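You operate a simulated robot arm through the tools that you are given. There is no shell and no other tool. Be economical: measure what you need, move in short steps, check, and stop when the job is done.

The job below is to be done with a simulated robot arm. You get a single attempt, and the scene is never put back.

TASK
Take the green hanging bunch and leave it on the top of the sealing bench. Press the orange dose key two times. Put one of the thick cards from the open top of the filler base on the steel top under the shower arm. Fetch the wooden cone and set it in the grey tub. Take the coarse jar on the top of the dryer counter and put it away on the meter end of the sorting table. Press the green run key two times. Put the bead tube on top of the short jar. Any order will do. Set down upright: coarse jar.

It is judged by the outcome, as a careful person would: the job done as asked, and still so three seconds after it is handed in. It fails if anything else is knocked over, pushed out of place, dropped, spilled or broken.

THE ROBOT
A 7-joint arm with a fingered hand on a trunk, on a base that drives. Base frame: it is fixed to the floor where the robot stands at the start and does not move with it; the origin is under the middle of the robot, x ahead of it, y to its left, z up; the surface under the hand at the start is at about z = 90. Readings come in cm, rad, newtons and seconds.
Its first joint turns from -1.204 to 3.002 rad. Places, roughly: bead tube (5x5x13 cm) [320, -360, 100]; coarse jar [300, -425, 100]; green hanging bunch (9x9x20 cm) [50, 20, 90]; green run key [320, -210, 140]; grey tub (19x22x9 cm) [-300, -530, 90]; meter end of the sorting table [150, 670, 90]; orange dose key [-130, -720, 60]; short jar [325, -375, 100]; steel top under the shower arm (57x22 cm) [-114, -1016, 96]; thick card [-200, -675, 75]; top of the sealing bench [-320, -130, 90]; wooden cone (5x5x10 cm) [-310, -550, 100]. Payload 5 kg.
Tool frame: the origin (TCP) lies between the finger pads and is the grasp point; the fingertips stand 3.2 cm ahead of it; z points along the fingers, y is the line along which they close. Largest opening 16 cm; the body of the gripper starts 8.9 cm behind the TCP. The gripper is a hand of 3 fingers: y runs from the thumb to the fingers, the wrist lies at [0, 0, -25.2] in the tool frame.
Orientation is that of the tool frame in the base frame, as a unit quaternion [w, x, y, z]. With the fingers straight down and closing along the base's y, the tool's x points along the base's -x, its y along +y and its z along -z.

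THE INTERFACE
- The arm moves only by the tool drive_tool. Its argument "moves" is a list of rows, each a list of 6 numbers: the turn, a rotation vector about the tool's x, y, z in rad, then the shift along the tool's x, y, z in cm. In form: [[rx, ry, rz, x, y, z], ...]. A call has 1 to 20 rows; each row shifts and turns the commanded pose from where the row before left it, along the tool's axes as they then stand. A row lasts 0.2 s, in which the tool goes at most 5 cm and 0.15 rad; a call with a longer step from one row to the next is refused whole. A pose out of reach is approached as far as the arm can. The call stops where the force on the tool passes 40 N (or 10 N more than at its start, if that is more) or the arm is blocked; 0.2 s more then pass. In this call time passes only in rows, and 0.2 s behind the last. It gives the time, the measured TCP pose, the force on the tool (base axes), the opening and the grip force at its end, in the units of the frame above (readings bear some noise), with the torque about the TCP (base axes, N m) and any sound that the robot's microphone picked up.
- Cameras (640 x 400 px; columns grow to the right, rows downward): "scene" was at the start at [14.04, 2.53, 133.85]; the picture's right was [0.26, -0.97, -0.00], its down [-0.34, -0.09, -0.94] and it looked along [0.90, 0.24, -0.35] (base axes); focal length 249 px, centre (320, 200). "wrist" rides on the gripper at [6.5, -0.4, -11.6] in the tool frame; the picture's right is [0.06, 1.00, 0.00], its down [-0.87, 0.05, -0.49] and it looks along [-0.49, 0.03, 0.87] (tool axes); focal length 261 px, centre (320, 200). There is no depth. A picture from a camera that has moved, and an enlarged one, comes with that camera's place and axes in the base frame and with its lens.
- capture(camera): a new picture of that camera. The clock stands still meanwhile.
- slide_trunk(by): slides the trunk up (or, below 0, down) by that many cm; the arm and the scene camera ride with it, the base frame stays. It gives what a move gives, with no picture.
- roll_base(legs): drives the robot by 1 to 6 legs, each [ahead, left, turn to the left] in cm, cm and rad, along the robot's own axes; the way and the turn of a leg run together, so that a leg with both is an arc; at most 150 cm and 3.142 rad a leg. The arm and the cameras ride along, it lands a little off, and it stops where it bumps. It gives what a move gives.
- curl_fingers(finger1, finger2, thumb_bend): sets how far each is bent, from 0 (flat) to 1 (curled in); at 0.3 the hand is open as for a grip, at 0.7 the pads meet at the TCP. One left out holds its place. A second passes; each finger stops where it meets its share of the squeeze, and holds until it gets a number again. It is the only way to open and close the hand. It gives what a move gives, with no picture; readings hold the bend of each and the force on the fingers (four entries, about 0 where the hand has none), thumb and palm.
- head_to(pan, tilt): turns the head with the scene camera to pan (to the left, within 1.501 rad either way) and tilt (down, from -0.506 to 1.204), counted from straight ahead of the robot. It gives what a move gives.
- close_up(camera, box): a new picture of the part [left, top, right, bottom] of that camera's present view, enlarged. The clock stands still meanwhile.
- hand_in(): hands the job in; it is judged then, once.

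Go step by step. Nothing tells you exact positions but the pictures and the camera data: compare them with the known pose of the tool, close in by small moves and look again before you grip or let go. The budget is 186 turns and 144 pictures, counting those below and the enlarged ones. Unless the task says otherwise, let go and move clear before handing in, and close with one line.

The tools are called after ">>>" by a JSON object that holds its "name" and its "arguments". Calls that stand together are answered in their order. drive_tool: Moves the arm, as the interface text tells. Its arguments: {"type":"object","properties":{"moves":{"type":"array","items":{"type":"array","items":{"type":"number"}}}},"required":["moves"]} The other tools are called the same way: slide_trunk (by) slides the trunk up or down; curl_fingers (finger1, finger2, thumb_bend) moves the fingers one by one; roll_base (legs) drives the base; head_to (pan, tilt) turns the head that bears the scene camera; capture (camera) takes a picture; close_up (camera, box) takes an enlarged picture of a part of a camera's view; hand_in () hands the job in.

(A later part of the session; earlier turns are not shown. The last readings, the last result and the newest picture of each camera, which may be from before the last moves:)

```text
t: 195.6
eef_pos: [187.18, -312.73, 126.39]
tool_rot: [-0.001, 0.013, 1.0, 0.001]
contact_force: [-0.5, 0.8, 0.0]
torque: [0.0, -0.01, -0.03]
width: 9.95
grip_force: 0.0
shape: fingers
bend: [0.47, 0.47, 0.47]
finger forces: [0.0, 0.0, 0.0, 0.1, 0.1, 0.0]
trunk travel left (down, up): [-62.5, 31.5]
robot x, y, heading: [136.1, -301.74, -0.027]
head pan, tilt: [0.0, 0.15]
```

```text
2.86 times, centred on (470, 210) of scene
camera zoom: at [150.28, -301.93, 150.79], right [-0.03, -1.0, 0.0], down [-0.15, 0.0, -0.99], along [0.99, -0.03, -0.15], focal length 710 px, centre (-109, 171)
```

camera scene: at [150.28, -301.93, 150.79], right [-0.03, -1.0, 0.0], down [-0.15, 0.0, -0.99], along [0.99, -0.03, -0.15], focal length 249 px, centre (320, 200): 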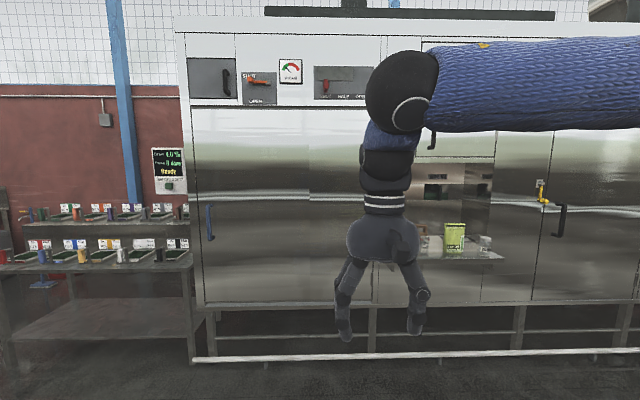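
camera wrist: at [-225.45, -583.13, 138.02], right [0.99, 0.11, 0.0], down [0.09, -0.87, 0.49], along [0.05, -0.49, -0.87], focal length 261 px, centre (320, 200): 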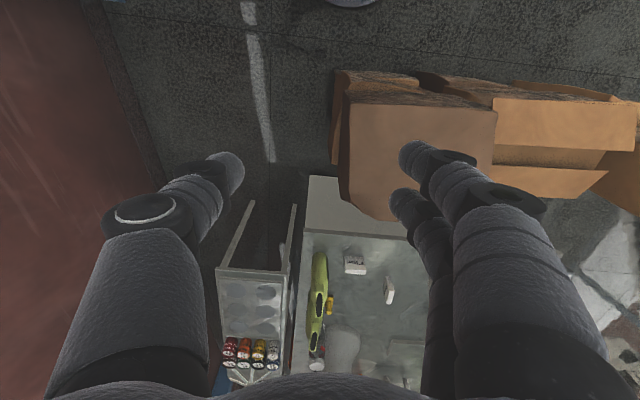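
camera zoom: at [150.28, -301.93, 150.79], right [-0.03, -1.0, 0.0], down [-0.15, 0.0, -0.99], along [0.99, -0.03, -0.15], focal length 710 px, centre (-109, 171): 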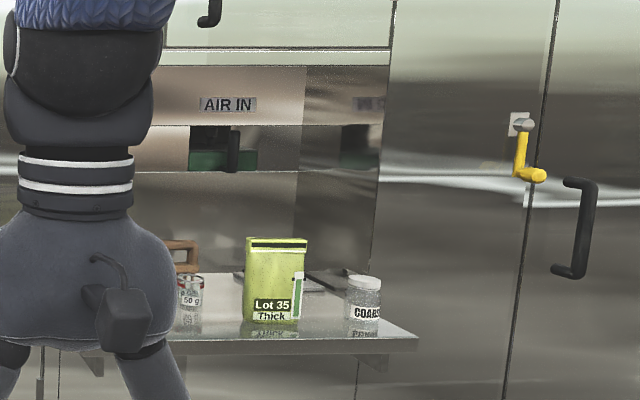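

The panel reads "Runs 0 done". I'll turn the hand to point forward in this open space: first extend 25 cm, close the fingers, then pitch up.

>>> {"name": "curl_fingers", "arguments": {"finger1": 0.7, "finger2": 0.7, "thumb_bend": 0.7}}

>>> {"name": "drive_tool", "arguments": {"moves": [[0, 0, 0, -5, 0, 0], [0, 0, 0, -5, 0, 0], [0, 0, 0, -5, 0, 0], [0, 0, 0, -5, 0, 0], [0, 0, 0, -4, 0, -2], [0, -0.143, 0, 0, 0, 0], [0, -0.143, 0, 0, 0, 0], [0, -0.143, 0, 0, 0, 0], [0, -0.143, 0, 0, 0, 0], [0, -0.143, 0, 0, 0, 0], [0, -0.143, 0, 0, 0, 0], [0, -0.143, 0, 0, 0, 0], [0, -0.143, 0, 0, 0, 0], [0, -0.143, 0, 0, 0, 0], [0, -0.143, 0, 0, 0, 0], [0, -0.143, 0, 0, 0, 0]]}}

>>> {"name": "capture", "arguments": {"camera": "wrist"}}

>>> {"name": "capture", "arguments": {"camera": "scene"}}

```text
t: 196.6
eef_pos: [187.19, -312.76, 126.49]
tool_rot: [-0.001, 0.013, 1.0, 0.001]
contact_force: [0.4, 0.7, 0.8]
torque: [-0.03, 0.03, -0.03]
width: 1.29
grip_force: 0.0
shape: fingers
bend: [0.7, 0.7, 0.7]
finger forces: [0.0, 0.0, 0.1, 0.0, 0.0, 0.0]
trunk travel left (down, up): [-62.5, 31.5]
robot x, y, heading: [135.9, -301.41, -0.025]
head pan, tilt: [0.0, 0.15]
```

```text
t: 200.0
eef_pos: [211.31, -315.07, 129.06]
tool_rot: [0.708, 0.026, 0.705, -0.004]
contact_force: [-0.2, -0.8, -0.4]
torque: [0.0, -0.1, -0.04]
width: 1.26
grip_force: 0.1
shape: fingers
bend: [0.7, 0.7, 0.7]
finger forces: [0.0, 0.0, 0.0, 0.0, 0.0, 0.0]
trunk travel left (down, up): [-62.5, 31.5]
robot x, y, heading: [136.13, -301.03, -0.026]
head pan, tilt: [0.0, 0.15]
```

```text
85 pictures are left
camera wrist: at [199.72, -314.84, 122.38], right [0.04, 1.0, -0.03], down [-0.49, 0.05, 0.87], along [0.87, -0.02, 0.49], focal length 261 px, centre (320, 200)
```

wrist: 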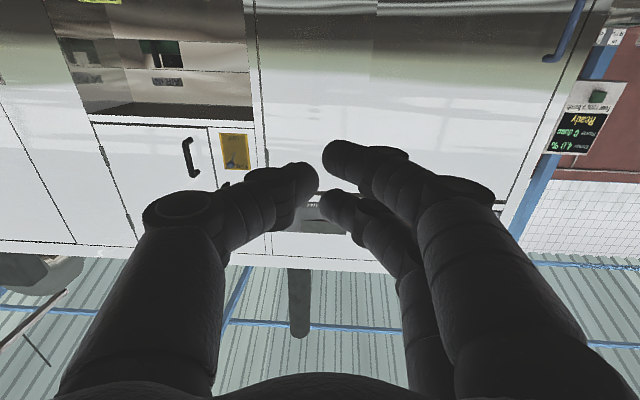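

```text
84 pictures are left
camera scene: at [150.06, -302.18, 150.81], right [-0.03, -1.0, 0.0], down [-0.15, 0.01, -0.99], along [0.99, -0.03, -0.15], focal length 249 px, centre (320, 200)
```

scene: 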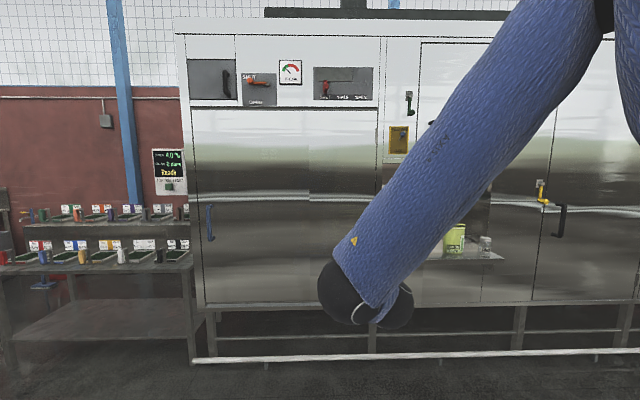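

Triangulated, the green key is at about [314, -209, 135]. I'll strafe left 105 and go forward 80 to stand before it.

>>> {"name": "roll_base", "arguments": {"legs": [[0, 104, 0.026], [78, 0, 0]]}}

>>> {"name": "head_to", "arguments": {"pan": 0.1, "tilt": 0.3}}

>>> {"name": "capture", "arguments": {"camera": "scene"}}

>>> {"name": "capture", "arguments": {"camera": "wrist"}}

```text
t: 209.2
eef_pos: [292.66, -210.5, 128.4]
tool_rot: [0.707, 0.007, 0.707, -0.006]
contact_force: [0.3, 0.0, -0.6]
torque: [0.0, -0.01, -0.01]
width: 1.25
grip_force: 0.2
shape: fingers
bend: [0.7, 0.7, 0.7]
finger forces: [0.0, 0.1, 0.0, 0.1, 0.1, 0.1]
trunk travel left (down, up): [-62.5, 31.5]
robot x, y, heading: [217.5, -199.29, -0.024]
head pan, tilt: [0.0, 0.15]
```

```text
t: 209.9
eef_pos: [292.49, -210.46, 128.33]
tool_rot: [0.707, 0.007, 0.707, -0.006]
contact_force: [-0.4, -0.2, 0.1]
torque: [0.04, 0.02, 0.0]
width: 1.22
grip_force: 0.1
shape: fingers
bend: [0.7, 0.7, 0.7]
finger forces: [0.0, 0.2, 0.0, 0.0, 0.0, 0.1]
trunk travel left (down, up): [-62.5, 31.5]
robot x, y, heading: [217.0, -199.57, -0.022]
head pan, tilt: [0.099, 0.3]
```

```text
83 pictures are left
camera scene: at [231.46, -198.6, 149.4], right [0.08, -1.0, 0.0], down [-0.29, -0.02, -0.96], along [0.95, 0.08, -0.3], focal length 249 px, centre (320, 200)
```

scene: 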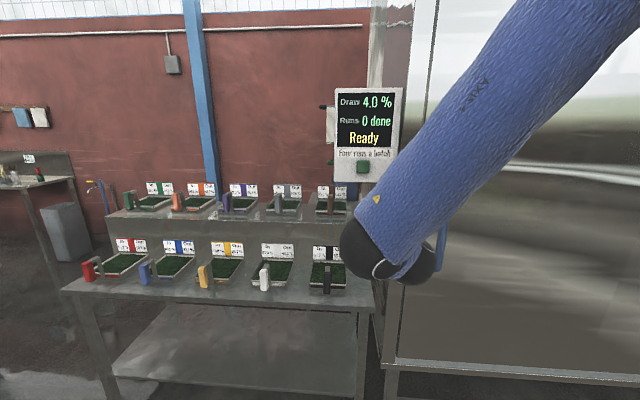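

```text
82 pictures are left
camera wrist: at [280.93, -210.8, 121.9], right [0.02, 1.0, -0.06], down [-0.49, 0.06, 0.87], along [0.87, 0.01, 0.49], focal length 261 px, centre (320, 200)
```

wrist: 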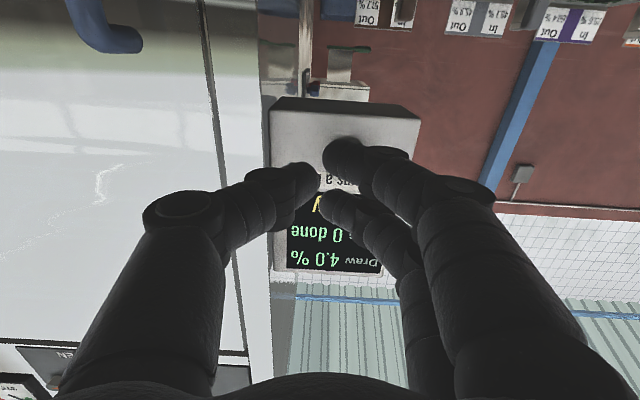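

Aligned roughly. I'll shift up 6.8 and left 4.5, then approach to near contact and look.

>>> {"name": "drive_tool", "arguments": {"moves": [[0, 0, 0, -3.4, 2.3, 0], [0, 0, 0, -3.4, 2.3, 0], [0, 0, 0, 0, 0, 4], [0, 0, 0, 0, 0, 4]]}}

>>> {"name": "capture", "arguments": {"camera": "wrist"}}

>>> {"name": "close_up", "arguments": {"camera": "scene", "box": [300, 70, 440, 200]}}

```text
t: 210.9
eef_pos: [300.64, -206.15, 135.27]
tool_rot: [0.707, 0.008, 0.707, -0.006]
contact_force: [-0.7, 0.5, -0.2]
torque: [0.02, 0.02, -0.01]
width: 1.22
grip_force: 0.1
shape: fingers
bend: [0.7, 0.7, 0.7]
finger forces: [0.0, 0.1, 0.1, 0.0, 0.0, 0.0]
trunk travel left (down, up): [-62.5, 31.5]
robot x, y, heading: [217.17, -199.12, -0.017]
head pan, tilt: [0.099, 0.3]
```

```text
81 pictures are left
camera wrist: at [288.99, -206.45, 128.58], right [0.02, 1.0, -0.06], down [-0.49, 0.06, 0.87], along [0.87, 0.01, 0.49], focal length 261 px, centre (320, 200)
```

wrist: 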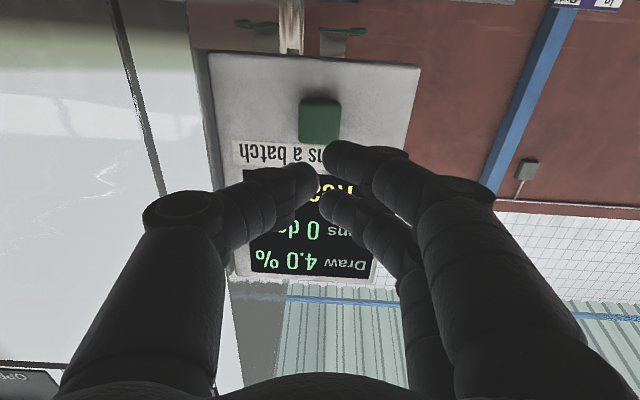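

```text
3.08 times, centred on (370, 135) of scene
camera zoom: at [231.56, -198.64, 149.39], right [0.08, -1.0, 0.0], down [-0.3, -0.02, -0.95], along [0.95, 0.08, -0.3], focal length 765 px, centre (166, 400)
```

zoom: 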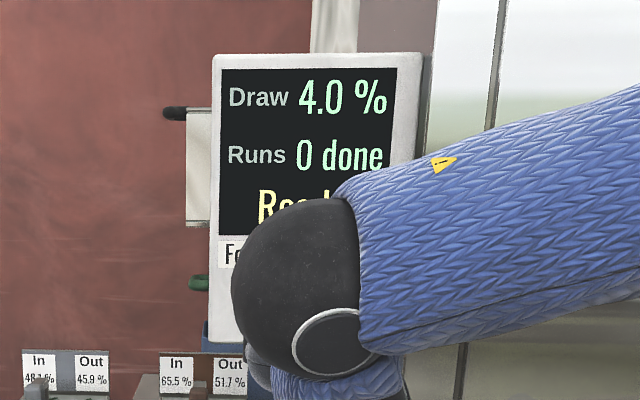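

The key is right ahead (about z 134). I'll lower 1 cm and advance slowly until contact.

>>> {"name": "drive_tool", "arguments": {"moves": [[0, 0, 0, 1.0, -0.4, 2], [0, 0, 0, 0, 0, 3], [0, 0, 0, 0, 0, 1.5], [0, 0, 0, 0, 0, 1]]}}

>>> {"name": "capture", "arguments": {"camera": "wrist"}}

```text
t: 211.9
eef_pos: [308.26, -206.71, 134.31]
tool_rot: [0.707, 0.006, 0.707, -0.005]
contact_force: [-0.5, -0.7, 0.0]
torque: [-0.03, -0.01, 0.03]
width: 1.22
grip_force: 0.1
shape: fingers
bend: [0.7, 0.7, 0.7]
finger forces: [0.0, 0.1, 0.0, 0.1, 0.1, 0.1]
trunk travel left (down, up): [-62.5, 31.5]
robot x, y, heading: [217.18, -199.03, -0.019]
head pan, tilt: [0.099, 0.3]
```

```text
79 pictures are left
camera wrist: at [296.63, -206.92, 127.68], right [0.02, 1.0, -0.06], down [-0.49, 0.06, 0.87], along [0.87, 0.01, 0.49], focal length 261 px, centre (320, 200)
```

wrist: 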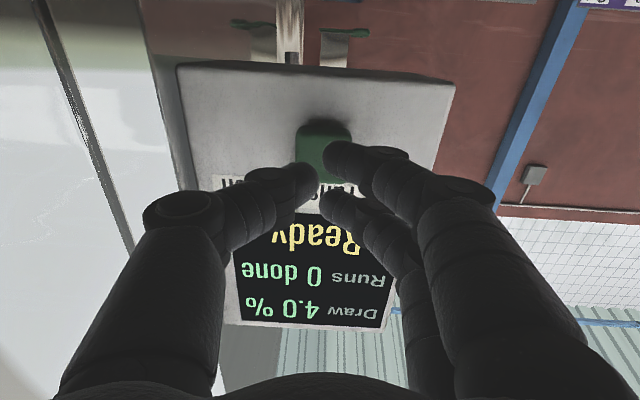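

>>> {"name": "drive_tool", "arguments": {"moves": [[0, 0, 0, 0.3, 0, 1], [0, 0, 0, 0, 0, 1]]}}

>>> {"name": "drive_tool", "arguments": {"moves": [[0, 0, 0, 0, 0, 0.7], [0, 0, 0, 0, 0, 0.7]]}}

```text
t: 212.5
eef_pos: [310.05, -206.63, 134.03]
tool_rot: [0.707, 0.006, 0.707, -0.007]
contact_force: [-0.1, 0.8, 0.5]
torque: [0.0, -0.03, 0.0]
width: 1.22
grip_force: 0.1
shape: fingers
bend: [0.7, 0.7, 0.7]
finger forces: [0.0, 0.0, 0.1, 0.1, 0.1, 0.0]
trunk travel left (down, up): [-62.5, 31.5]
robot x, y, heading: [217.06, -199.22, -0.014]
head pan, tilt: [0.099, 0.3]
```

```text
t: 213.1
eef_pos: [311.4, -206.75, 133.84]
tool_rot: [0.707, 0.006, 0.707, -0.006]
contact_force: [-0.3, -0.7, 1.2]
torque: [0.02, 0.02, 0.0]
width: 1.22
grip_force: 0.1
shape: fingers
bend: [0.7, 0.7, 0.7]
finger forces: [0.0, 0.0, 0.0, 0.1, 0.0, 0.1]
trunk travel left (down, up): [-62.5, 31.5]
robot x, y, heading: [217.02, -199.56, -0.019]
head pan, tilt: [0.099, 0.3]
```

>>> {"name": "drive_tool", "arguments": {"moves": [[0, 0, 0, 0, 0, 0.6], [0, 0, 0, 0, 0, 0.6]]}}

>>> {"name": "drive_tool", "arguments": {"moves": [[0, 0, 0, 0, 0, 0.6]]}}

>>> {"name": "capture", "arguments": {"camera": "wrist"}}

```text
t: 213.7
eef_pos: [312.76, -206.68, 134.19]
tool_rot: [0.707, 0.006, 0.707, -0.005]
contact_force: [-0.7, 0.0, -0.3]
torque: [0.0, 0.01, 0.03]
width: 1.21
grip_force: 0.5
shape: fingers
bend: [0.7, 0.7, 0.7]
finger forces: [0.3, 0.3, 0.1, 0.0, 0.5, 0.1]
trunk travel left (down, up): [-62.5, 31.5]
robot x, y, heading: [216.94, -199.19, -0.013]
head pan, tilt: [0.099, 0.3]
```

```text
t: 214.1
eef_pos: [313.31, -206.81, 133.98]
tool_rot: [0.707, 0.007, 0.707, -0.007]
contact_force: [-4.2, 0.6, -1.7]
torque: [-0.01, 0.04, -0.05]
width: 1.18
grip_force: 2.9
shape: fingers
bend: [0.7, 0.7, 0.7]
finger forces: [1.5, 1.6, 0.0, 0.1, 2.6, 0.1]
trunk travel left (down, up): [-62.5, 31.5]
robot x, y, heading: [217.08, -199.56, -0.022]
head pan, tilt: [0.099, 0.3]
heard: click
```

```text
78 pictures are left
camera wrist: at [301.7, -206.97, 127.48], right [0.02, 1.0, -0.06], down [-0.49, 0.06, 0.87], along [0.87, 0.01, 0.49], focal length 261 px, centre (320, 200)
```

wrist: 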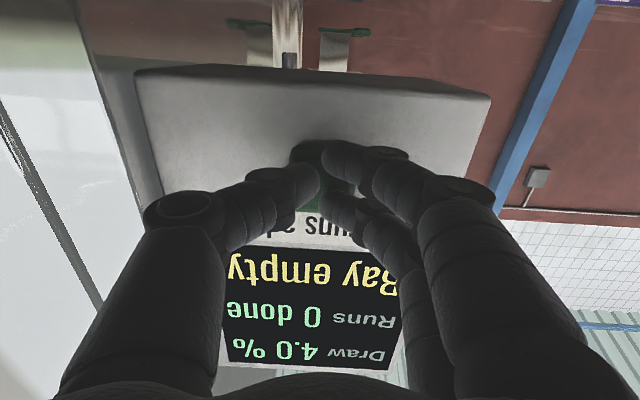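

A click was heard; the display says "Bay empty". I'll release fully and look at the display.

>>> {"name": "drive_tool", "arguments": {"moves": [[0, 0, 0, 0, 0, -1.5], [0, 0, 0, 0, 0, -2]]}}

>>> {"name": "capture", "arguments": {"camera": "wrist"}}

```text
t: 214.7
eef_pos: [310.08, -206.74, 134.04]
tool_rot: [0.707, 0.008, 0.707, -0.006]
contact_force: [0.3, 0.8, -0.3]
torque: [-0.03, 0.01, -0.01]
width: 1.19
grip_force: 0.1
shape: fingers
bend: [0.7, 0.7, 0.7]
finger forces: [0.1, 0.0, 0.0, 0.0, 0.0, 0.0]
trunk travel left (down, up): [-62.5, 31.5]
robot x, y, heading: [216.78, -199.33, -0.013]
head pan, tilt: [0.099, 0.3]
```

```text
77 pictures are left
camera wrist: at [298.36, -206.96, 127.42], right [0.02, 1.0, -0.06], down [-0.49, 0.06, 0.87], along [0.87, 0.01, 0.49], focal length 261 px, centre (320, 200)
```

wrist: 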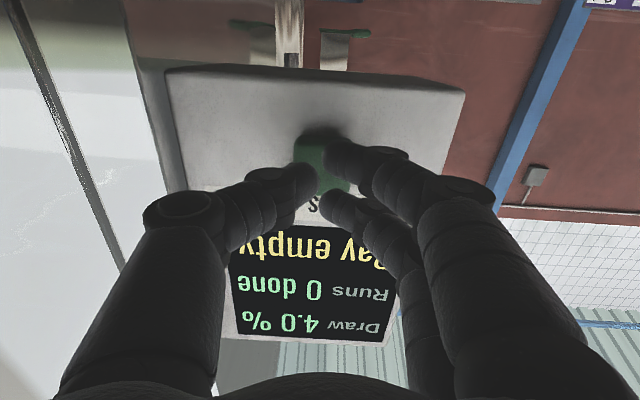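

The key is released; "Bay empty" is just a machine message, and the job asks only for two presses. Second press.

>>> {"name": "drive_tool", "arguments": {"moves": [[0, 0, 0, 0, 0, 1.2], [0, 0, 0, 0, 0, 1], [0, 0, 0, 0, 0, 0.6], [0, 0, 0, 0, 0, 0.5]]}}

```text
t: 215.7
eef_pos: [313.3, -206.7, 134.02]
tool_rot: [0.707, 0.008, 0.707, -0.007]
contact_force: [-2.5, -0.4, 0.3]
torque: [0.03, 0.04, 0.02]
width: 1.21
grip_force: 1.5
shape: fingers
bend: [0.7, 0.7, 0.7]
finger forces: [1.2, 1.4, 0.1, 0.1, 1.0, 0.0]
trunk travel left (down, up): [-62.5, 31.5]
robot x, y, heading: [217.39, -199.19, -0.021]
head pan, tilt: [0.099, 0.3]
heard: click
```

Second click heard. I'll withdraw and check the display.

>>> {"name": "drive_tool", "arguments": {"moves": [[0, 0, 0, 0, 0, -3], [0, 0, 0, 0, 0, -5], [0, 0, 0, 0, 0, -5]]}}

>>> {"name": "capture", "arguments": {"camera": "wrist"}}

```text
t: 216.5
eef_pos: [300.21, -206.76, 134.23]
tool_rot: [0.706, 0.007, 0.708, -0.008]
contact_force: [0.4, -0.5, -5.6]
torque: [-0.01, -0.55, 0.0]
width: 1.21
grip_force: 0.0
shape: fingers
bend: [0.7, 0.7, 0.7]
finger forces: [0.1, 0.1, 0.1, 0.0, 0.0, 0.0]
trunk travel left (down, up): [-62.5, 31.5]
robot x, y, heading: [217.44, -199.44, -0.022]
head pan, tilt: [0.099, 0.3]
```

```text
76 pictures are left
camera wrist: at [288.58, -207.06, 127.66], right [0.02, 1.0, -0.06], down [-0.49, 0.07, 0.87], along [0.87, 0.01, 0.49], focal length 261 px, centre (320, 200)
```

wrist: 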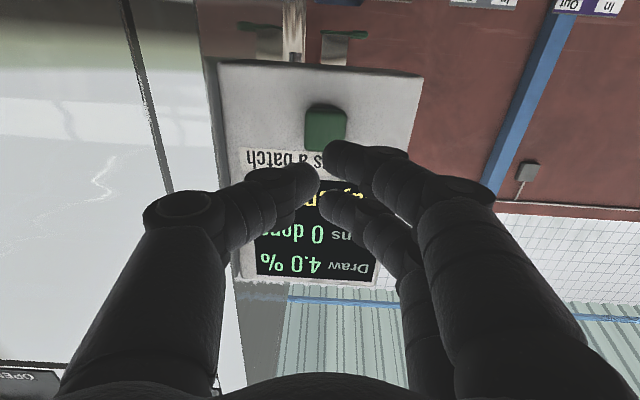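

Two clicks done. I'll back off, pitch the hand down again, and go over to the counter recess.

>>> {"name": "roll_base", "arguments": {"legs": [[-50, 0, 0.02]]}}

>>> {"name": "drive_tool", "arguments": {"moves": [[0, 0.143, 0, 0, 0, 0], [0, 0.143, 0, 0, 0, 0], [0, 0.143, 0, 0, 0, 0], [0, 0.143, 0, 0, 0, 0], [0, 0.143, 0, 0, 0, 0], [0, 0.143, 0, 0, 0, 0], [0, 0.143, 0, 0, 0, 0], [0, 0.143, 0, 0, 0, 0], [0, 0.143, 0, 0, 0, 0], [0, 0.143, 0, 0, 0, 0], [0, 0.141, 0, 0, 0, 0], [0, 0, 0, 5, 0, 0], [0, 0, 0, 5, 0, 0], [0, 0, 0, 5, 0, 0], [0, 0, 0, 5, 0, 0], [0, 0, 0, 5, 0, 0]]}}

>>> {"name": "roll_base", "arguments": {"legs": [[0, -150, 0], [22, 0, 0]]}}

>>> {"name": "head_to", "arguments": {"pan": -0.1, "tilt": 0.4}}

>>> {"name": "capture", "arguments": {"camera": "scene"}}

```text
t: 219.5
eef_pos: [249.54, -203.71, 134.4]
tool_rot: [0.707, -0.005, 0.707, 0.006]
contact_force: [0.1, -0.5, 0.2]
torque: [0.02, 0.02, 0.01]
width: 1.2
grip_force: 0.1
shape: fingers
bend: [0.7, 0.7, 0.7]
finger forces: [0.0, 0.0, 0.1, 0.0, 0.0, 0.1]
trunk travel left (down, up): [-62.5, 31.5]
robot x, y, heading: [166.46, -199.53, 0.015]
head pan, tilt: [0.099, 0.3]
```

```text
t: 222.9
eef_pos: [238.41, -203.68, 111.77]
tool_rot: [0.53, -0.006, 0.848, 0.005]
contact_force: [0.3, -0.8, -0.6]
torque: [0.03, 0.0, -0.01]
width: 1.23
grip_force: 0.0
shape: fingers
bend: [0.7, 0.7, 0.7]
finger forces: [0.0, 0.0, 0.0, 0.0, 0.0, 0.0]
out of reach, approached as far as the arm can: row 4, 5, 6, 7, 8, 9, 10, 11
trunk travel left (down, up): [-62.5, 31.5]
robot x, y, heading: [166.55, -199.13, 0.013]
head pan, tilt: [0.099, 0.3]
```

```text
t: 231.7
eef_pos: [262.09, -355.63, 111.76]
tool_rot: [0.53, -0.001, 0.848, 0.0]
contact_force: [0.5, 0.5, 0.3]
torque: [0.03, 0.02, -0.02]
width: 1.22
grip_force: 0.0
shape: fingers
bend: [0.7, 0.7, 0.7]
finger forces: [0.0, 0.0, 0.1, 0.0, 0.0, 0.0]
trunk travel left (down, up): [-62.5, 31.5]
robot x, y, heading: [189.87, -350.74, 0.007]
head pan, tilt: [0.099, 0.3]
```

```text
t: 232.4
eef_pos: [262.15, -355.57, 111.77]
tool_rot: [0.53, -0.001, 0.848, 0.0]
contact_force: [0.8, 0.1, -1.1]
torque: [-0.02, -0.01, 0.02]
width: 1.22
grip_force: 0.0
shape: fingers
bend: [0.7, 0.7, 0.7]
finger forces: [0.1, 0.0, 0.0, 0.0, 0.0, 0.1]
trunk travel left (down, up): [-62.5, 31.5]
robot x, y, heading: [190.13, -350.11, 0.004]
head pan, tilt: [-0.099, 0.4]
```

```text
75 pictures are left
camera scene: at [204.32, -351.03, 148.47], right [-0.1, -1.0, 0.0], down [-0.39, 0.04, -0.92], along [0.92, -0.09, -0.39], focal length 249 px, centre (320, 200)
```

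scene: 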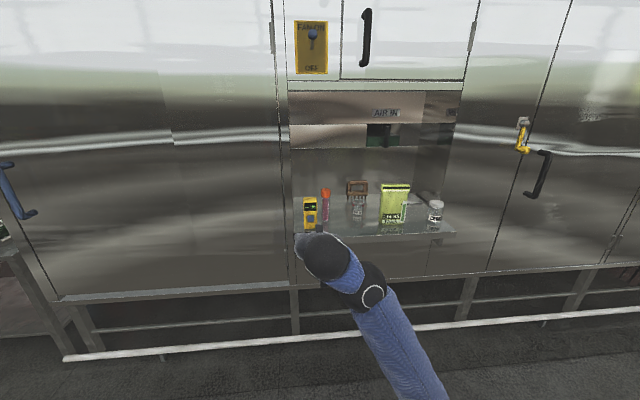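

The hand is still tilted (the pitch ran out of reach). First a zoom on the counter items.

>>> {"name": "close_up", "arguments": {"camera": "scene", "box": [285, 90, 465, 250]}}

```text
2.50 times, centred on (375, 170) of scene
camera zoom: at [204.32, -351.03, 148.47], right [-0.1, -1.0, 0.0], down [-0.39, 0.04, -0.92], along [0.92, -0.09, -0.39], focal length 622 px, centre (182, 275)
```

zoom: 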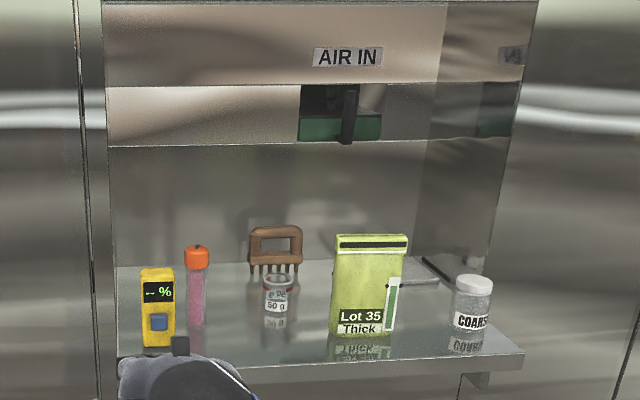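

The bead tube (pink, orange cap) and the short "50 g" jar stand on a counter under a hood, so I'd approach with a tilted hand. Wrist view for geometry.

>>> {"name": "curl_fingers", "arguments": {"finger1": 0.3, "finger2": 0.3, "thumb_bend": 0.3}}

>>> {"name": "capture", "arguments": {"camera": "wrist"}}

```text
t: 233.4
eef_pos: [262.06, -355.58, 111.66]
tool_rot: [0.531, -0.001, 0.848, 0.0]
contact_force: [0.6, -0.1, 0.0]
torque: [0.01, 0.0, -0.01]
width: 16.75
grip_force: 0.0
shape: fingers
bend: [0.3, 0.3, 0.3]
finger forces: [0.0, 0.0, 0.1, 0.0, 0.0, 0.0]
trunk travel left (down, up): [-62.5, 31.5]
robot x, y, heading: [189.93, -350.35, 0.002]
head pan, tilt: [-0.099, 0.4]
```

```text
73 pictures are left
camera wrist: at [248.78, -356.08, 110.91], right [-0.03, 1.0, -0.06], down [-0.06, 0.05, 1.0], along [1.0, 0.03, 0.06], focal length 261 px, centre (320, 200)
```

wrist: 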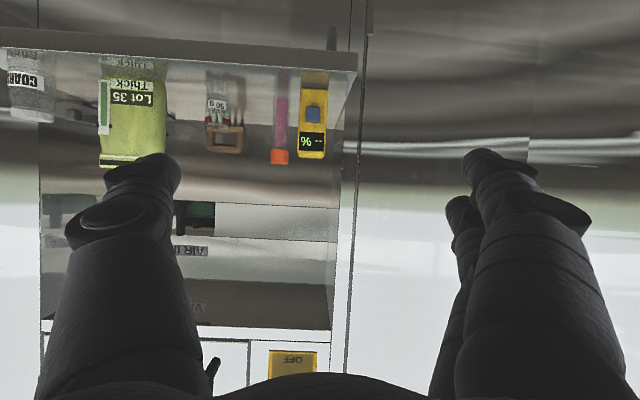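

The hand sees tube at about [318, -365] with a meter just left of it, jar at about [320, -382]. I'll zoom in on the jar.

>>> {"name": "close_up", "arguments": {"camera": "scene", "box": [295, 175, 385, 235]}}

>>> {"name": "close_up", "arguments": {"camera": "wrist", "box": [190, 50, 340, 170]}}

```text
6.67 times, centred on (340, 205) of scene
camera zoom: at [204.3, -351.04, 148.47], right [-0.1, -1.0, 0.0], down [-0.39, 0.04, -0.92], along [0.92, -0.09, -0.39], focal length 1657 px, centre (187, 167)
```

zoom: 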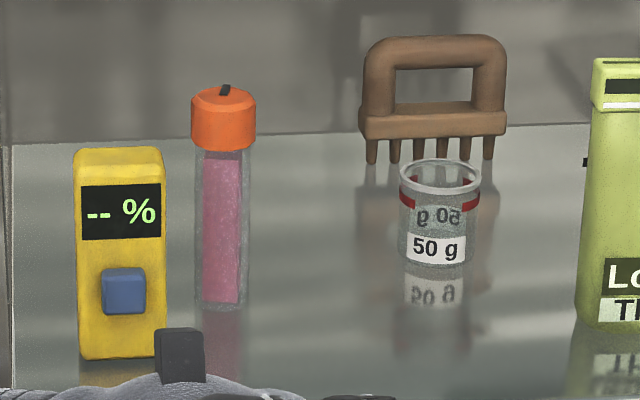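

```text
3.33 times, centred on (265, 110) of wrist
camera zoom: at [248.78, -356.08, 110.91], right [-0.03, 1.0, -0.06], down [-0.06, 0.05, 1.0], along [1.0, 0.03, 0.06], focal length 869 px, centre (503, 500)
```

zoom: 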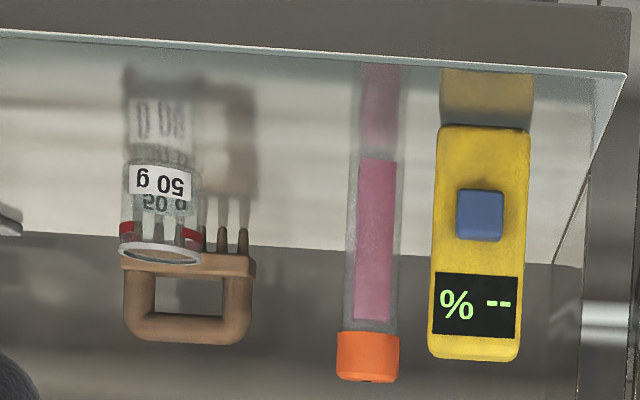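

The open-topped short jar is at about [322, -383], rim z≈97; the tube at [316.5, -365]. To keep clear of the meter I'll yaw the tilted hand about 35° (coming from the right), preshape, and drive closer.

>>> {"name": "drive_tool", "arguments": {"moves": [[-0.11, 0, -0.0535, 0, 0, 0], [-0.11, 0, -0.0535, 0, 0, 0], [-0.11, 0, -0.0535, 0, 0, 0], [-0.11, 0, -0.0535, 0, 0, 0], [-0.11, 0, -0.0535, 0, 0, 0]]}}

>>> {"name": "curl_fingers", "arguments": {"finger1": 0.53, "finger2": 0.53, "thumb_bend": 0.42}}

>>> {"name": "roll_base", "arguments": {"legs": [[34, -16, 0]]}}

>>> {"name": "capture", "arguments": {"camera": "wrist"}}

>>> {"name": "head_to", "arguments": {"pan": -0.05, "tilt": 0.45}}

>>> {"name": "capture", "arguments": {"camera": "scene"}}

```text
t: 234.5
eef_pos: [263.11, -363.38, 108.95]
tool_rot: [0.494, -0.23, 0.838, 0.041]
contact_force: [0.2, 0.6, 0.5]
torque: [-0.02, 0.03, -0.05]
width: 16.8
grip_force: 0.1
shape: fingers
bend: [0.3, 0.3, 0.3]
finger forces: [0.0, 0.0, 0.0, 0.0, 0.1, 0.0]
trunk travel left (down, up): [-62.5, 31.5]
robot x, y, heading: [190.06, -350.52, -0.001]
head pan, tilt: [-0.099, 0.4]
stopped in row 5: the arm was blocked; the commanded pose is now the measured one
```

```text
t: 235.5
eef_pos: [263.11, -363.6, 108.92]
tool_rot: [0.494, -0.229, 0.838, 0.042]
contact_force: [-0.6, 0.8, 0.2]
torque: [0.01, -0.02, -0.02]
width: 9.84
grip_force: 0.0
shape: fingers
bend: [0.53, 0.53, 0.42]
finger forces: [0.0, 0.0, 0.0, 0.0, 0.1, 0.0]
trunk travel left (down, up): [-62.5, 31.5]
robot x, y, heading: [189.99, -350.49, 0.009]
head pan, tilt: [-0.099, 0.4]
```

```text
t: 237.9
eef_pos: [297.01, -379.79, 108.89]
tool_rot: [0.493, -0.228, 0.838, 0.041]
contact_force: [0.4, -0.9, 0.5]
torque: [0.01, 0.0, 0.02]
width: 9.82
grip_force: 0.1
shape: fingers
bend: [0.53, 0.53, 0.42]
finger forces: [0.0, 0.0, 0.0, 0.0, 0.1, 0.1]
trunk travel left (down, up): [-62.5, 31.5]
robot x, y, heading: [223.69, -366.41, 0.003]
head pan, tilt: [-0.099, 0.4]
```

```text
70 pictures are left
camera wrist: at [285.25, -385.85, 109.31], right [-0.45, 0.87, -0.21], down [-0.06, 0.2, 0.98], along [0.89, 0.45, -0.03], focal length 261 px, centre (320, 200)
```

wrist: 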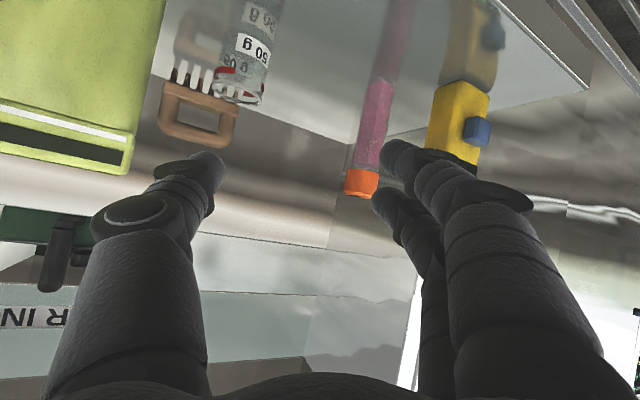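

```text
t: 238.5
eef_pos: [297.11, -379.74, 108.9]
tool_rot: [0.494, -0.228, 0.838, 0.04]
contact_force: [0.1, -0.3, 0.1]
torque: [0.01, -0.02, 0.01]
width: 9.8
grip_force: 0.0
shape: fingers
bend: [0.53, 0.53, 0.42]
finger forces: [0.0, 0.0, 0.0, 0.0, 0.1, 0.0]
trunk travel left (down, up): [-62.5, 31.5]
robot x, y, heading: [224.15, -366.39, 0.003]
head pan, tilt: [-0.051, 0.45]
```

```text
69 pictures are left
camera scene: at [238.19, -366.73, 148.01], right [-0.05, -1.0, 0.0], down [-0.43, 0.02, -0.9], along [0.9, -0.05, -0.44], focal length 249 px, centre (320, 200)
```

scene: 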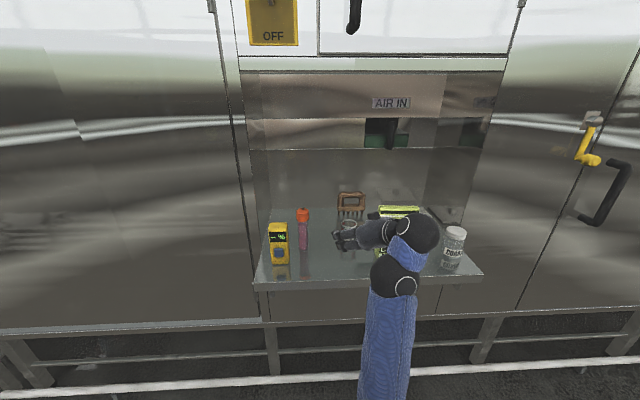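

The yaw was only partly reached (arm limit) with a bit of roll. I'll back off, strafe right and turn the base left 0.35 to get the rest of the yaw, and level the roll.

>>> {"name": "roll_base", "arguments": {"legs": [[-24, 0, 0], [0, -24, 0], [0, 0, 0.35]]}}

>>> {"name": "drive_tool", "arguments": {"moves": [[0, 0, 0.092, 0, 0, 0], [0, 0, 0.092, 0, 0, 0]]}}

>>> {"name": "capture", "arguments": {"camera": "wrist"}}

```text
t: 242.7
eef_pos: [273.35, -377.37, 108.92]
tool_rot: [0.479, -0.373, 0.785, 0.126]
contact_force: [0.7, -1.2, 0.4]
torque: [0.0, 0.0, 0.01]
width: 9.83
grip_force: 0.1
shape: fingers
bend: [0.53, 0.53, 0.42]
finger forces: [0.0, 0.0, 0.0, 0.0, 0.0, 0.1]
trunk travel left (down, up): [-62.5, 31.5]
robot x, y, heading: [200.09, -390.43, 0.356]
head pan, tilt: [-0.051, 0.45]
```

```text
t: 243.3
eef_pos: [273.48, -377.69, 108.74]
tool_rot: [0.465, -0.3, 0.816, 0.166]
contact_force: [-1.2, -0.1, -0.5]
torque: [-0.01, 0.02, 0.0]
width: 9.81
grip_force: 0.0
shape: fingers
bend: [0.53, 0.53, 0.42]
finger forces: [0.0, 0.0, 0.0, 0.0, 0.0, 0.0]
trunk travel left (down, up): [-62.5, 31.5]
robot x, y, heading: [200.33, -390.01, 0.355]
head pan, tilt: [-0.051, 0.45]
```

```text
68 pictures are left
camera wrist: at [263.68, -386.66, 109.12], right [-0.67, 0.74, -0.06], down [-0.02, 0.06, 1.0], along [0.74, 0.67, -0.03], focal length 261 px, centre (320, 200)
```

wrist: 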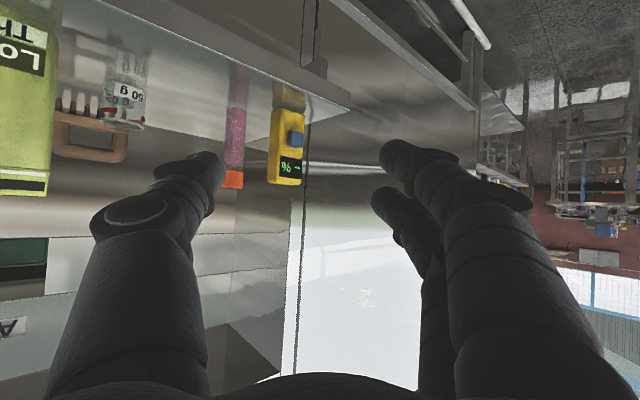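

The tube, meter and jar agree with my estimates: tube at [316.3, -364.5]. I'll drive to a point 14 cm short along the 40° approach.

>>> {"name": "roll_base", "arguments": {"legs": [[31, -7, 0]]}}

>>> {"name": "capture", "arguments": {"camera": "wrist"}}

>>> {"name": "head_to", "arguments": {"pan": -0.2, "tilt": 0.55}}

>>> {"name": "close_up", "arguments": {"camera": "scene", "box": [220, 140, 420, 280]}}

```text
t: 245.5
eef_pos: [305.41, -372.87, 108.87]
tool_rot: [0.465, -0.303, 0.815, 0.169]
contact_force: [0.0, 0.2, -0.8]
torque: [0.01, -0.03, 0.03]
width: 9.82
grip_force: 0.1
shape: fingers
bend: [0.53, 0.53, 0.42]
finger forces: [0.1, 0.0, 0.0, 0.1, 0.0, 0.1]
trunk travel left (down, up): [-62.5, 31.5]
robot x, y, heading: [232.31, -386.0, 0.361]
head pan, tilt: [-0.051, 0.45]
```

```text
67 pictures are left
camera wrist: at [295.63, -381.99, 109.18], right [-0.67, 0.74, -0.06], down [-0.02, 0.06, 1.0], along [0.74, 0.67, -0.02], focal length 261 px, centre (320, 200)
```

wrist: 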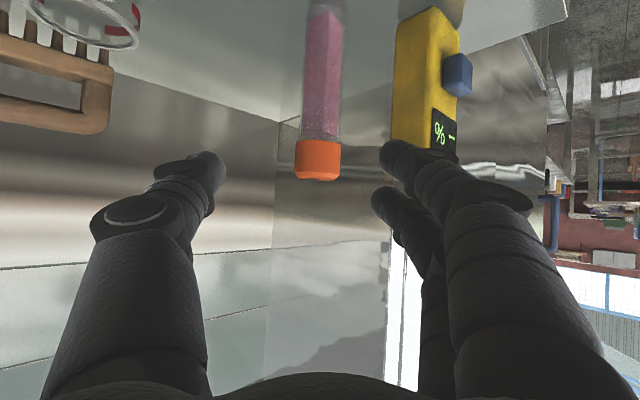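

```text
t: 246.2
eef_pos: [305.49, -373.11, 108.97]
tool_rot: [0.465, -0.302, 0.815, 0.168]
contact_force: [0.2, -0.1, 0.0]
torque: [0.02, -0.01, 0.03]
width: 9.82
grip_force: 0.0
shape: fingers
bend: [0.53, 0.53, 0.42]
finger forces: [0.0, 0.1, 0.1, 0.0, 0.0, 0.0]
trunk travel left (down, up): [-62.5, 31.5]
robot x, y, heading: [232.0, -386.22, 0.359]
head pan, tilt: [-0.201, 0.55]
```

```text
2.86 times, centred on (320, 210) of scene
camera zoom: at [245.73, -382.54, 147.1], right [0.16, -0.99, 0.0], down [-0.52, -0.08, -0.85], along [0.84, 0.14, -0.52], focal length 710 px, centre (320, 171)
```

zoom: 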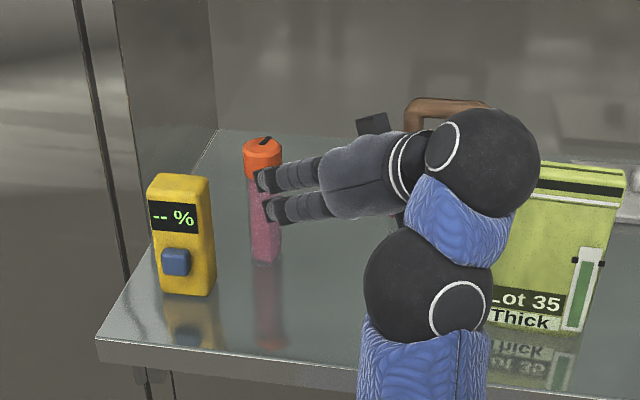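

The tube lies straight along the tool axis, 16.5 cm ahead. I'll advance.

>>> {"name": "drive_tool", "arguments": {"moves": [[0, 0, 0, 0.5, -0.15, 4], [0, 0, 0, 0, 0, 4], [0, 0, 0, 0, 0, 3]]}}

>>> {"name": "capture", "arguments": {"camera": "wrist"}}

```text
t: 247.0
eef_pos: [315.4, -375.25, 102.7]
tool_rot: [0.472, -0.312, 0.82, 0.084]
contact_force: [0.7, -0.6, -0.3]
torque: [0.0, 0.03, -0.02]
width: 9.81
grip_force: 0.1
shape: fingers
bend: [0.53, 0.53, 0.42]
finger forces: [0.0, 0.0, 0.1, 0.0, 0.0, 0.0]
trunk travel left (down, up): [-62.5, 31.5]
robot x, y, heading: [232.22, -386.09, 0.363]
head pan, tilt: [-0.201, 0.55]
stopped in row 3: the arm was blocked; the commanded pose is now the measured one
```

```text
65 pictures are left
camera wrist: at [304.84, -383.53, 103.49], right [-0.61, 0.76, -0.21], down [-0.08, 0.21, 0.98], along [0.79, 0.61, -0.07], focal length 261 px, centre (320, 200)
```

wrist: 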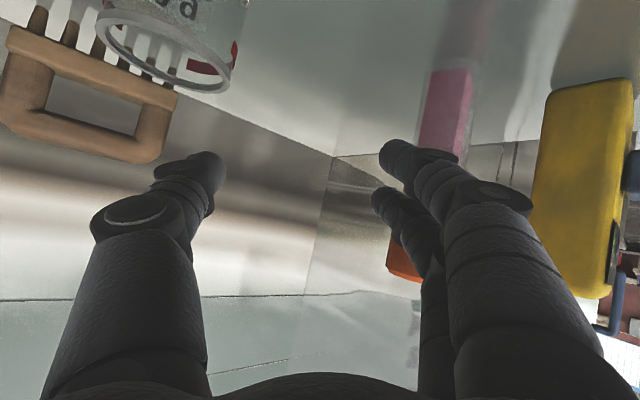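

The arm hit a joint limit and drifted. I'll raise the trunk a little for safety, back the base out, and then re-pose the arm away from limits.

>>> {"name": "slide_trunk", "arguments": {"by": 7}}

>>> {"name": "roll_base", "arguments": {"legs": [[-40, -8, 0]]}}

>>> {"name": "capture", "arguments": {"camera": "scene"}}

```text
t: 248.0
eef_pos: [315.38, -375.34, 109.55]
tool_rot: [0.473, -0.312, 0.82, 0.083]
contact_force: [0.2, -0.5, 0.4]
torque: [-0.02, 0.04, -0.04]
width: 9.79
grip_force: 0.0
shape: fingers
bend: [0.53, 0.53, 0.42]
finger forces: [0.0, 0.0, 0.0, 0.1, 0.1, 0.1]
trunk travel left (down, up): [-69.5, 24.5]
robot x, y, heading: [231.95, -386.04, 0.358]
head pan, tilt: [-0.201, 0.55]
```

```text
t: 250.5
eef_pos: [281.58, -396.79, 109.6]
tool_rot: [0.472, -0.31, 0.821, 0.082]
contact_force: [0.9, -0.2, 0.4]
torque: [0.01, -0.01, -0.06]
width: 9.78
grip_force: 0.1
shape: fingers
bend: [0.53, 0.53, 0.42]
finger forces: [0.1, 0.0, 0.1, 0.0, 0.0, 0.0]
trunk travel left (down, up): [-69.5, 24.5]
robot x, y, heading: [197.88, -407.31, 0.359]
head pan, tilt: [-0.201, 0.55]
```

```text
64 pictures are left
camera scene: at [211.95, -403.88, 154.11], right [0.16, -0.99, 0.0], down [-0.52, -0.08, -0.85], along [0.84, 0.13, -0.52], focal length 249 px, centre (320, 200)
```

scene: 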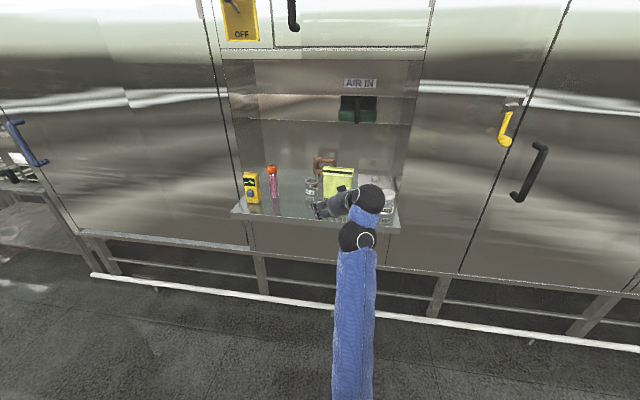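

Nothing disturbed. I'll straighten the tool relative to the robot and instead use more base heading (0.7 rad) for the approach angle.

>>> {"name": "drive_tool", "arguments": {"moves": [[0, 0, 0.094, 0, 0, 0], [0, 0, 0.094, 0, 0, 0], [0.076, 0, 0.0485, 0, 0, 0], [0.076, 0, 0.0485, 0, 0, 0]]}}

>>> {"name": "roll_base", "arguments": {"legs": [[0, -18, 0], [0, 0, 0.34]]}}

>>> {"name": "capture", "arguments": {"camera": "wrist"}}

```text
t: 251.5
eef_pos: [281.69, -396.59, 109.5]
tool_rot: [0.472, -0.155, 0.863, 0.085]
contact_force: [-0.2, 0.8, -0.6]
torque: [0.0, -0.02, 0.01]
width: 9.77
grip_force: 0.1
shape: fingers
bend: [0.53, 0.53, 0.42]
finger forces: [0.0, 0.0, 0.0, 0.0, 0.0, 0.1]
trunk travel left (down, up): [-69.5, 24.5]
robot x, y, heading: [198.67, -407.3, 0.36]
head pan, tilt: [-0.201, 0.55]
```

```text
t: 254.1
eef_pos: [279.4, -385.75, 109.42]
tool_rot: [0.451, -0.3, 0.825, 0.163]
contact_force: [-0.3, 0.1, 0.3]
torque: [-0.01, 0.02, -0.01]
width: 9.78
grip_force: 0.2
shape: fingers
bend: [0.53, 0.53, 0.42]
finger forces: [0.0, 0.1, 0.0, 0.0, 0.0, 0.1]
trunk travel left (down, up): [-69.5, 24.5]
robot x, y, heading: [204.56, -423.84, 0.697]
head pan, tilt: [-0.201, 0.55]
```

```text
63 pictures are left
camera wrist: at [269.5, -394.74, 110.2], right [-0.67, 0.74, -0.05], down [0.01, 0.08, 1.0], along [0.74, 0.67, -0.06], focal length 261 px, centre (320, 200)
```

wrist: 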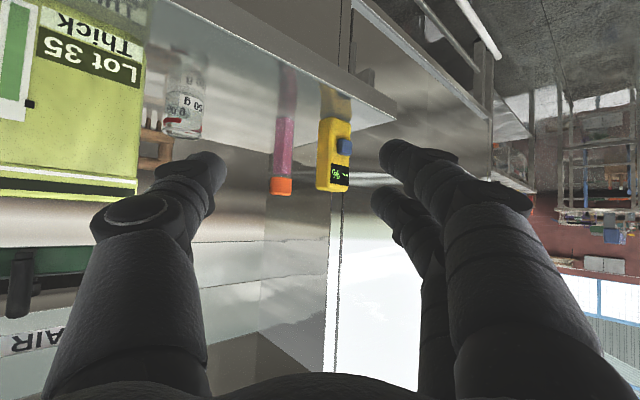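

The hand now points along the robot's heading (≈40°). I'll drive to 12 cm short of the tube with base, then lower with the trunk.

>>> {"name": "roll_base", "arguments": {"legs": [[30, -7, 0]]}}

>>> {"name": "slide_trunk", "arguments": {"by": -9}}

>>> {"name": "capture", "arguments": {"camera": "wrist"}}

```text
t: 256.2
eef_pos: [307.11, -372.38, 109.41]
tool_rot: [0.451, -0.299, 0.825, 0.162]
contact_force: [0.5, 0.5, -0.8]
torque: [-0.02, -0.01, -0.01]
width: 9.79
grip_force: 0.0
shape: fingers
bend: [0.53, 0.53, 0.42]
finger forces: [0.0, 0.0, 0.0, 0.0, 0.0, 0.0]
trunk travel left (down, up): [-69.5, 24.5]
robot x, y, heading: [231.87, -410.23, 0.698]
head pan, tilt: [-0.201, 0.55]
```

```text
t: 257.4
eef_pos: [307.05, -372.4, 100.48]
tool_rot: [0.451, -0.299, 0.825, 0.163]
contact_force: [0.6, 0.1, -1.3]
torque: [0.0, -0.03, -0.03]
width: 9.76
grip_force: 0.1
shape: fingers
bend: [0.53, 0.53, 0.42]
finger forces: [0.0, 0.1, 0.0, 0.0, 0.0, 0.0]
trunk travel left (down, up): [-60.5, 33.5]
robot x, y, heading: [232.21, -409.78, 0.696]
head pan, tilt: [-0.201, 0.55]
```

```text
62 pictures are left
camera wrist: at [297.03, -381.3, 101.22], right [-0.66, 0.75, -0.05], down [0.01, 0.08, 1.0], along [0.75, 0.66, -0.06], focal length 261 px, centre (320, 200)
```

wrist: 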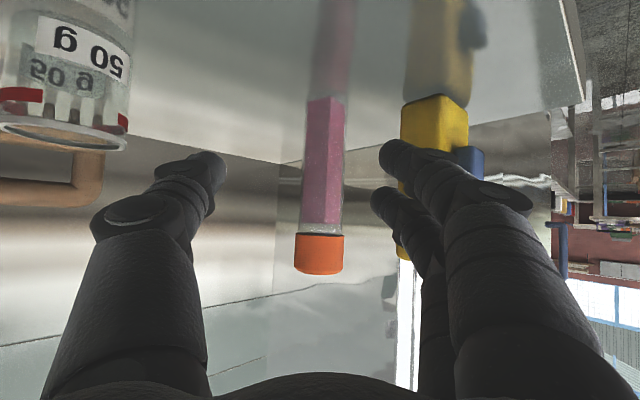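

The tube is dead ahead about 11 cm. I'll close the finger side slightly for meter clearance and advance with the base.

>>> {"name": "curl_fingers", "arguments": {"finger1": 0.56, "finger2": 0.56, "thumb_bend": 0.43}}

>>> {"name": "roll_base", "arguments": {"legs": [[6, 0, 0]]}}

>>> {"name": "capture", "arguments": {"camera": "wrist"}}

```text
t: 258.4
eef_pos: [307.08, -372.34, 100.44]
tool_rot: [0.45, -0.299, 0.826, 0.162]
contact_force: [0.4, 0.0, -0.1]
torque: [0.02, 0.02, 0.0]
width: 9.04
grip_force: 0.1
shape: fingers
bend: [0.56, 0.56, 0.43]
finger forces: [0.0, 0.1, 0.0, 0.0, 0.0, 0.0]
trunk travel left (down, up): [-60.5, 33.5]
robot x, y, heading: [232.21, -409.87, 0.697]
head pan, tilt: [-0.201, 0.55]
```

```text
t: 259.4
eef_pos: [311.71, -368.36, 100.45]
tool_rot: [0.45, -0.3, 0.825, 0.163]
contact_force: [0.6, 0.0, -0.4]
torque: [-0.02, -0.02, -0.01]
width: 9.03
grip_force: 0.0
shape: fingers
bend: [0.56, 0.56, 0.43]
finger forces: [0.0, 0.0, 0.0, 0.1, 0.0, 0.1]
trunk travel left (down, up): [-60.5, 33.5]
robot x, y, heading: [236.86, -405.91, 0.7]
head pan, tilt: [-0.201, 0.55]
```

```text
61 pictures are left
camera wrist: at [301.79, -377.17, 101.09], right [-0.67, 0.74, -0.05], down [0.01, 0.08, 1.0], along [0.75, 0.66, -0.06], focal length 261 px, centre (320, 200)
```

wrist: 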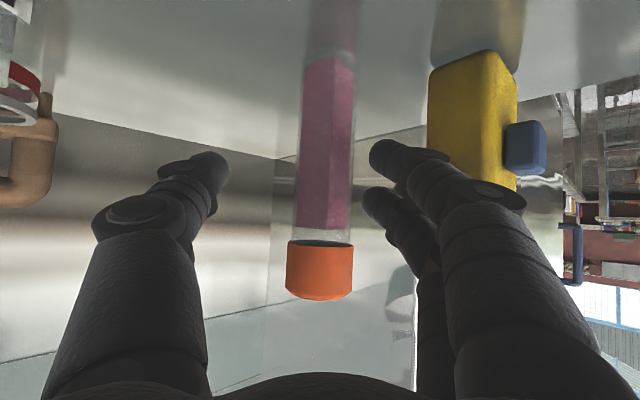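

>>> {"name": "roll_base", "arguments": {"legs": [[4.2, 0, 0]]}}

>>> {"name": "capture", "arguments": {"camera": "wrist"}}

```text
t: 260.3
eef_pos: [315.05, -365.66, 100.29]
tool_rot: [0.449, -0.3, 0.826, 0.163]
contact_force: [0.8, 0.0, -0.1]
torque: [-0.01, -0.01, -0.02]
width: 9.01
grip_force: 0.0
shape: fingers
bend: [0.56, 0.56, 0.43]
finger forces: [0.1, 0.0, 0.0, 0.0, 0.0, 0.0]
trunk travel left (down, up): [-60.5, 33.5]
robot x, y, heading: [239.81, -403.4, 0.7]
head pan, tilt: [-0.201, 0.55]
```

```text
60 pictures are left
camera wrist: at [305.11, -374.45, 101.05], right [-0.67, 0.74, -0.05], down [0.01, 0.08, 1.0], along [0.75, 0.66, -0.06], focal length 261 px, centre (320, 200)
```

wrist: 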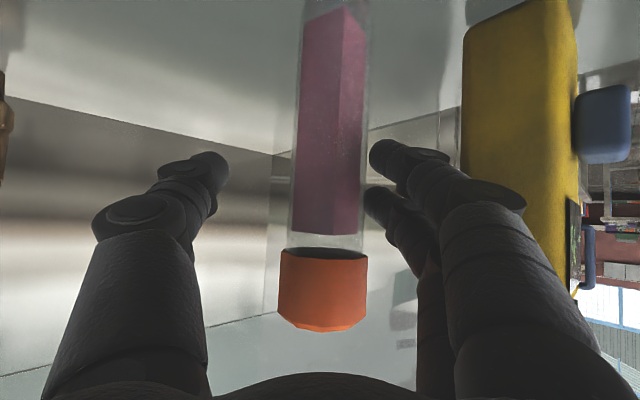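

Tube is at the TCP. Bring the thumb in first, then close all together.

>>> {"name": "curl_fingers", "arguments": {"thumb_bend": 0.56}}

>>> {"name": "curl_fingers", "arguments": {"finger1": 0.72, "finger2": 0.72, "thumb_bend": 0.72}}

>>> {"name": "capture", "arguments": {"camera": "wrist"}}

```text
t: 261.3
eef_pos: [314.89, -365.66, 100.4]
tool_rot: [0.45, -0.3, 0.825, 0.162]
contact_force: [0.1, -0.4, -0.2]
torque: [0.03, 0.01, -0.01]
width: 6.35
grip_force: 0.0
shape: fingers
bend: [0.56, 0.56, 0.56]
finger forces: [0.0, 0.0, 0.0, 0.0, 0.1, 0.0]
trunk travel left (down, up): [-60.5, 33.5]
robot x, y, heading: [239.88, -403.15, 0.695]
head pan, tilt: [-0.201, 0.55]
```

```text
t: 262.3
eef_pos: [314.9, -365.67, 100.38]
tool_rot: [0.45, -0.3, 0.825, 0.164]
contact_force: [-0.1, 0.4, 0.5]
torque: [-0.05, 0.04, 0.01]
width: 4.22
grip_force: 17.4
shape: fingers
bend: [0.61, 0.65, 0.66]
finger forces: [10.1, 8.1, 0.1, 0.0, 17.1, 0.1]
trunk travel left (down, up): [-60.5, 33.5]
robot x, y, heading: [239.66, -403.23, 0.695]
head pan, tilt: [-0.201, 0.55]
```

```text
59 pictures are left
camera wrist: at [304.98, -374.54, 101.17], right [-0.67, 0.74, -0.05], down [0.01, 0.08, 1.0], along [0.75, 0.66, -0.06], focal length 261 px, centre (320, 200)
```

wrist: 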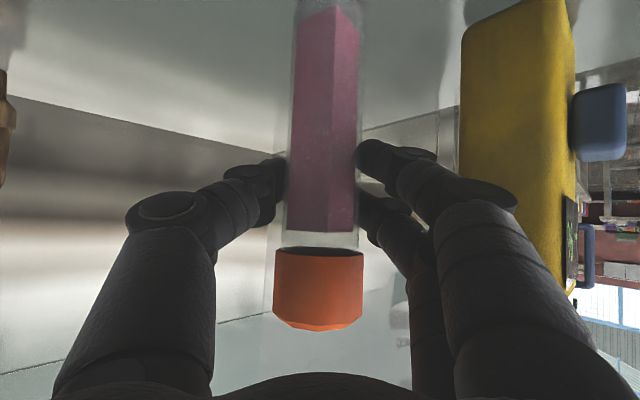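

Firm grip. I'll lift with the trunk, back out, swing the base to heading -0.2 and line up with the short jar from its left-front (away from the bag).

>>> {"name": "slide_trunk", "arguments": {"by": 16}}

>>> {"name": "roll_base", "arguments": {"legs": [[-50, 0, 0], [0, 0, -0.896]]}}

```text
t: 264.1
eef_pos: [314.92, -365.62, 116.44]
tool_rot: [0.45, -0.3, 0.825, 0.163]
contact_force: [-0.1, 0.1, -2.2]
torque: [0.03, 0.01, -0.01]
width: 4.22
grip_force: 18.0
shape: fingers
bend: [0.61, 0.65, 0.66]
finger forces: [9.9, 7.9, 0.0, 0.0, 17.1, 0.0]
trunk travel left (down, up): [-76.5, 17.5]
robot x, y, heading: [239.83, -403.29, 0.698]
head pan, tilt: [-0.201, 0.55]
```

```text
t: 269.4
eef_pos: [277.69, -471.06, 116.45]
tool_rot: [0.476, 0.089, 0.873, -0.049]
contact_force: [-0.1, -0.3, -1.9]
torque: [-0.02, 0.02, 0.03]
width: 4.22
grip_force: 17.4
shape: fingers
bend: [0.61, 0.65, 0.66]
finger forces: [9.9, 7.8, 0.0, 0.0, 16.9, 0.0]
trunk travel left (down, up): [-76.5, 17.5]
robot x, y, heading: [201.74, -435.57, -0.204]
head pan, tilt: [-0.201, 0.55]
```

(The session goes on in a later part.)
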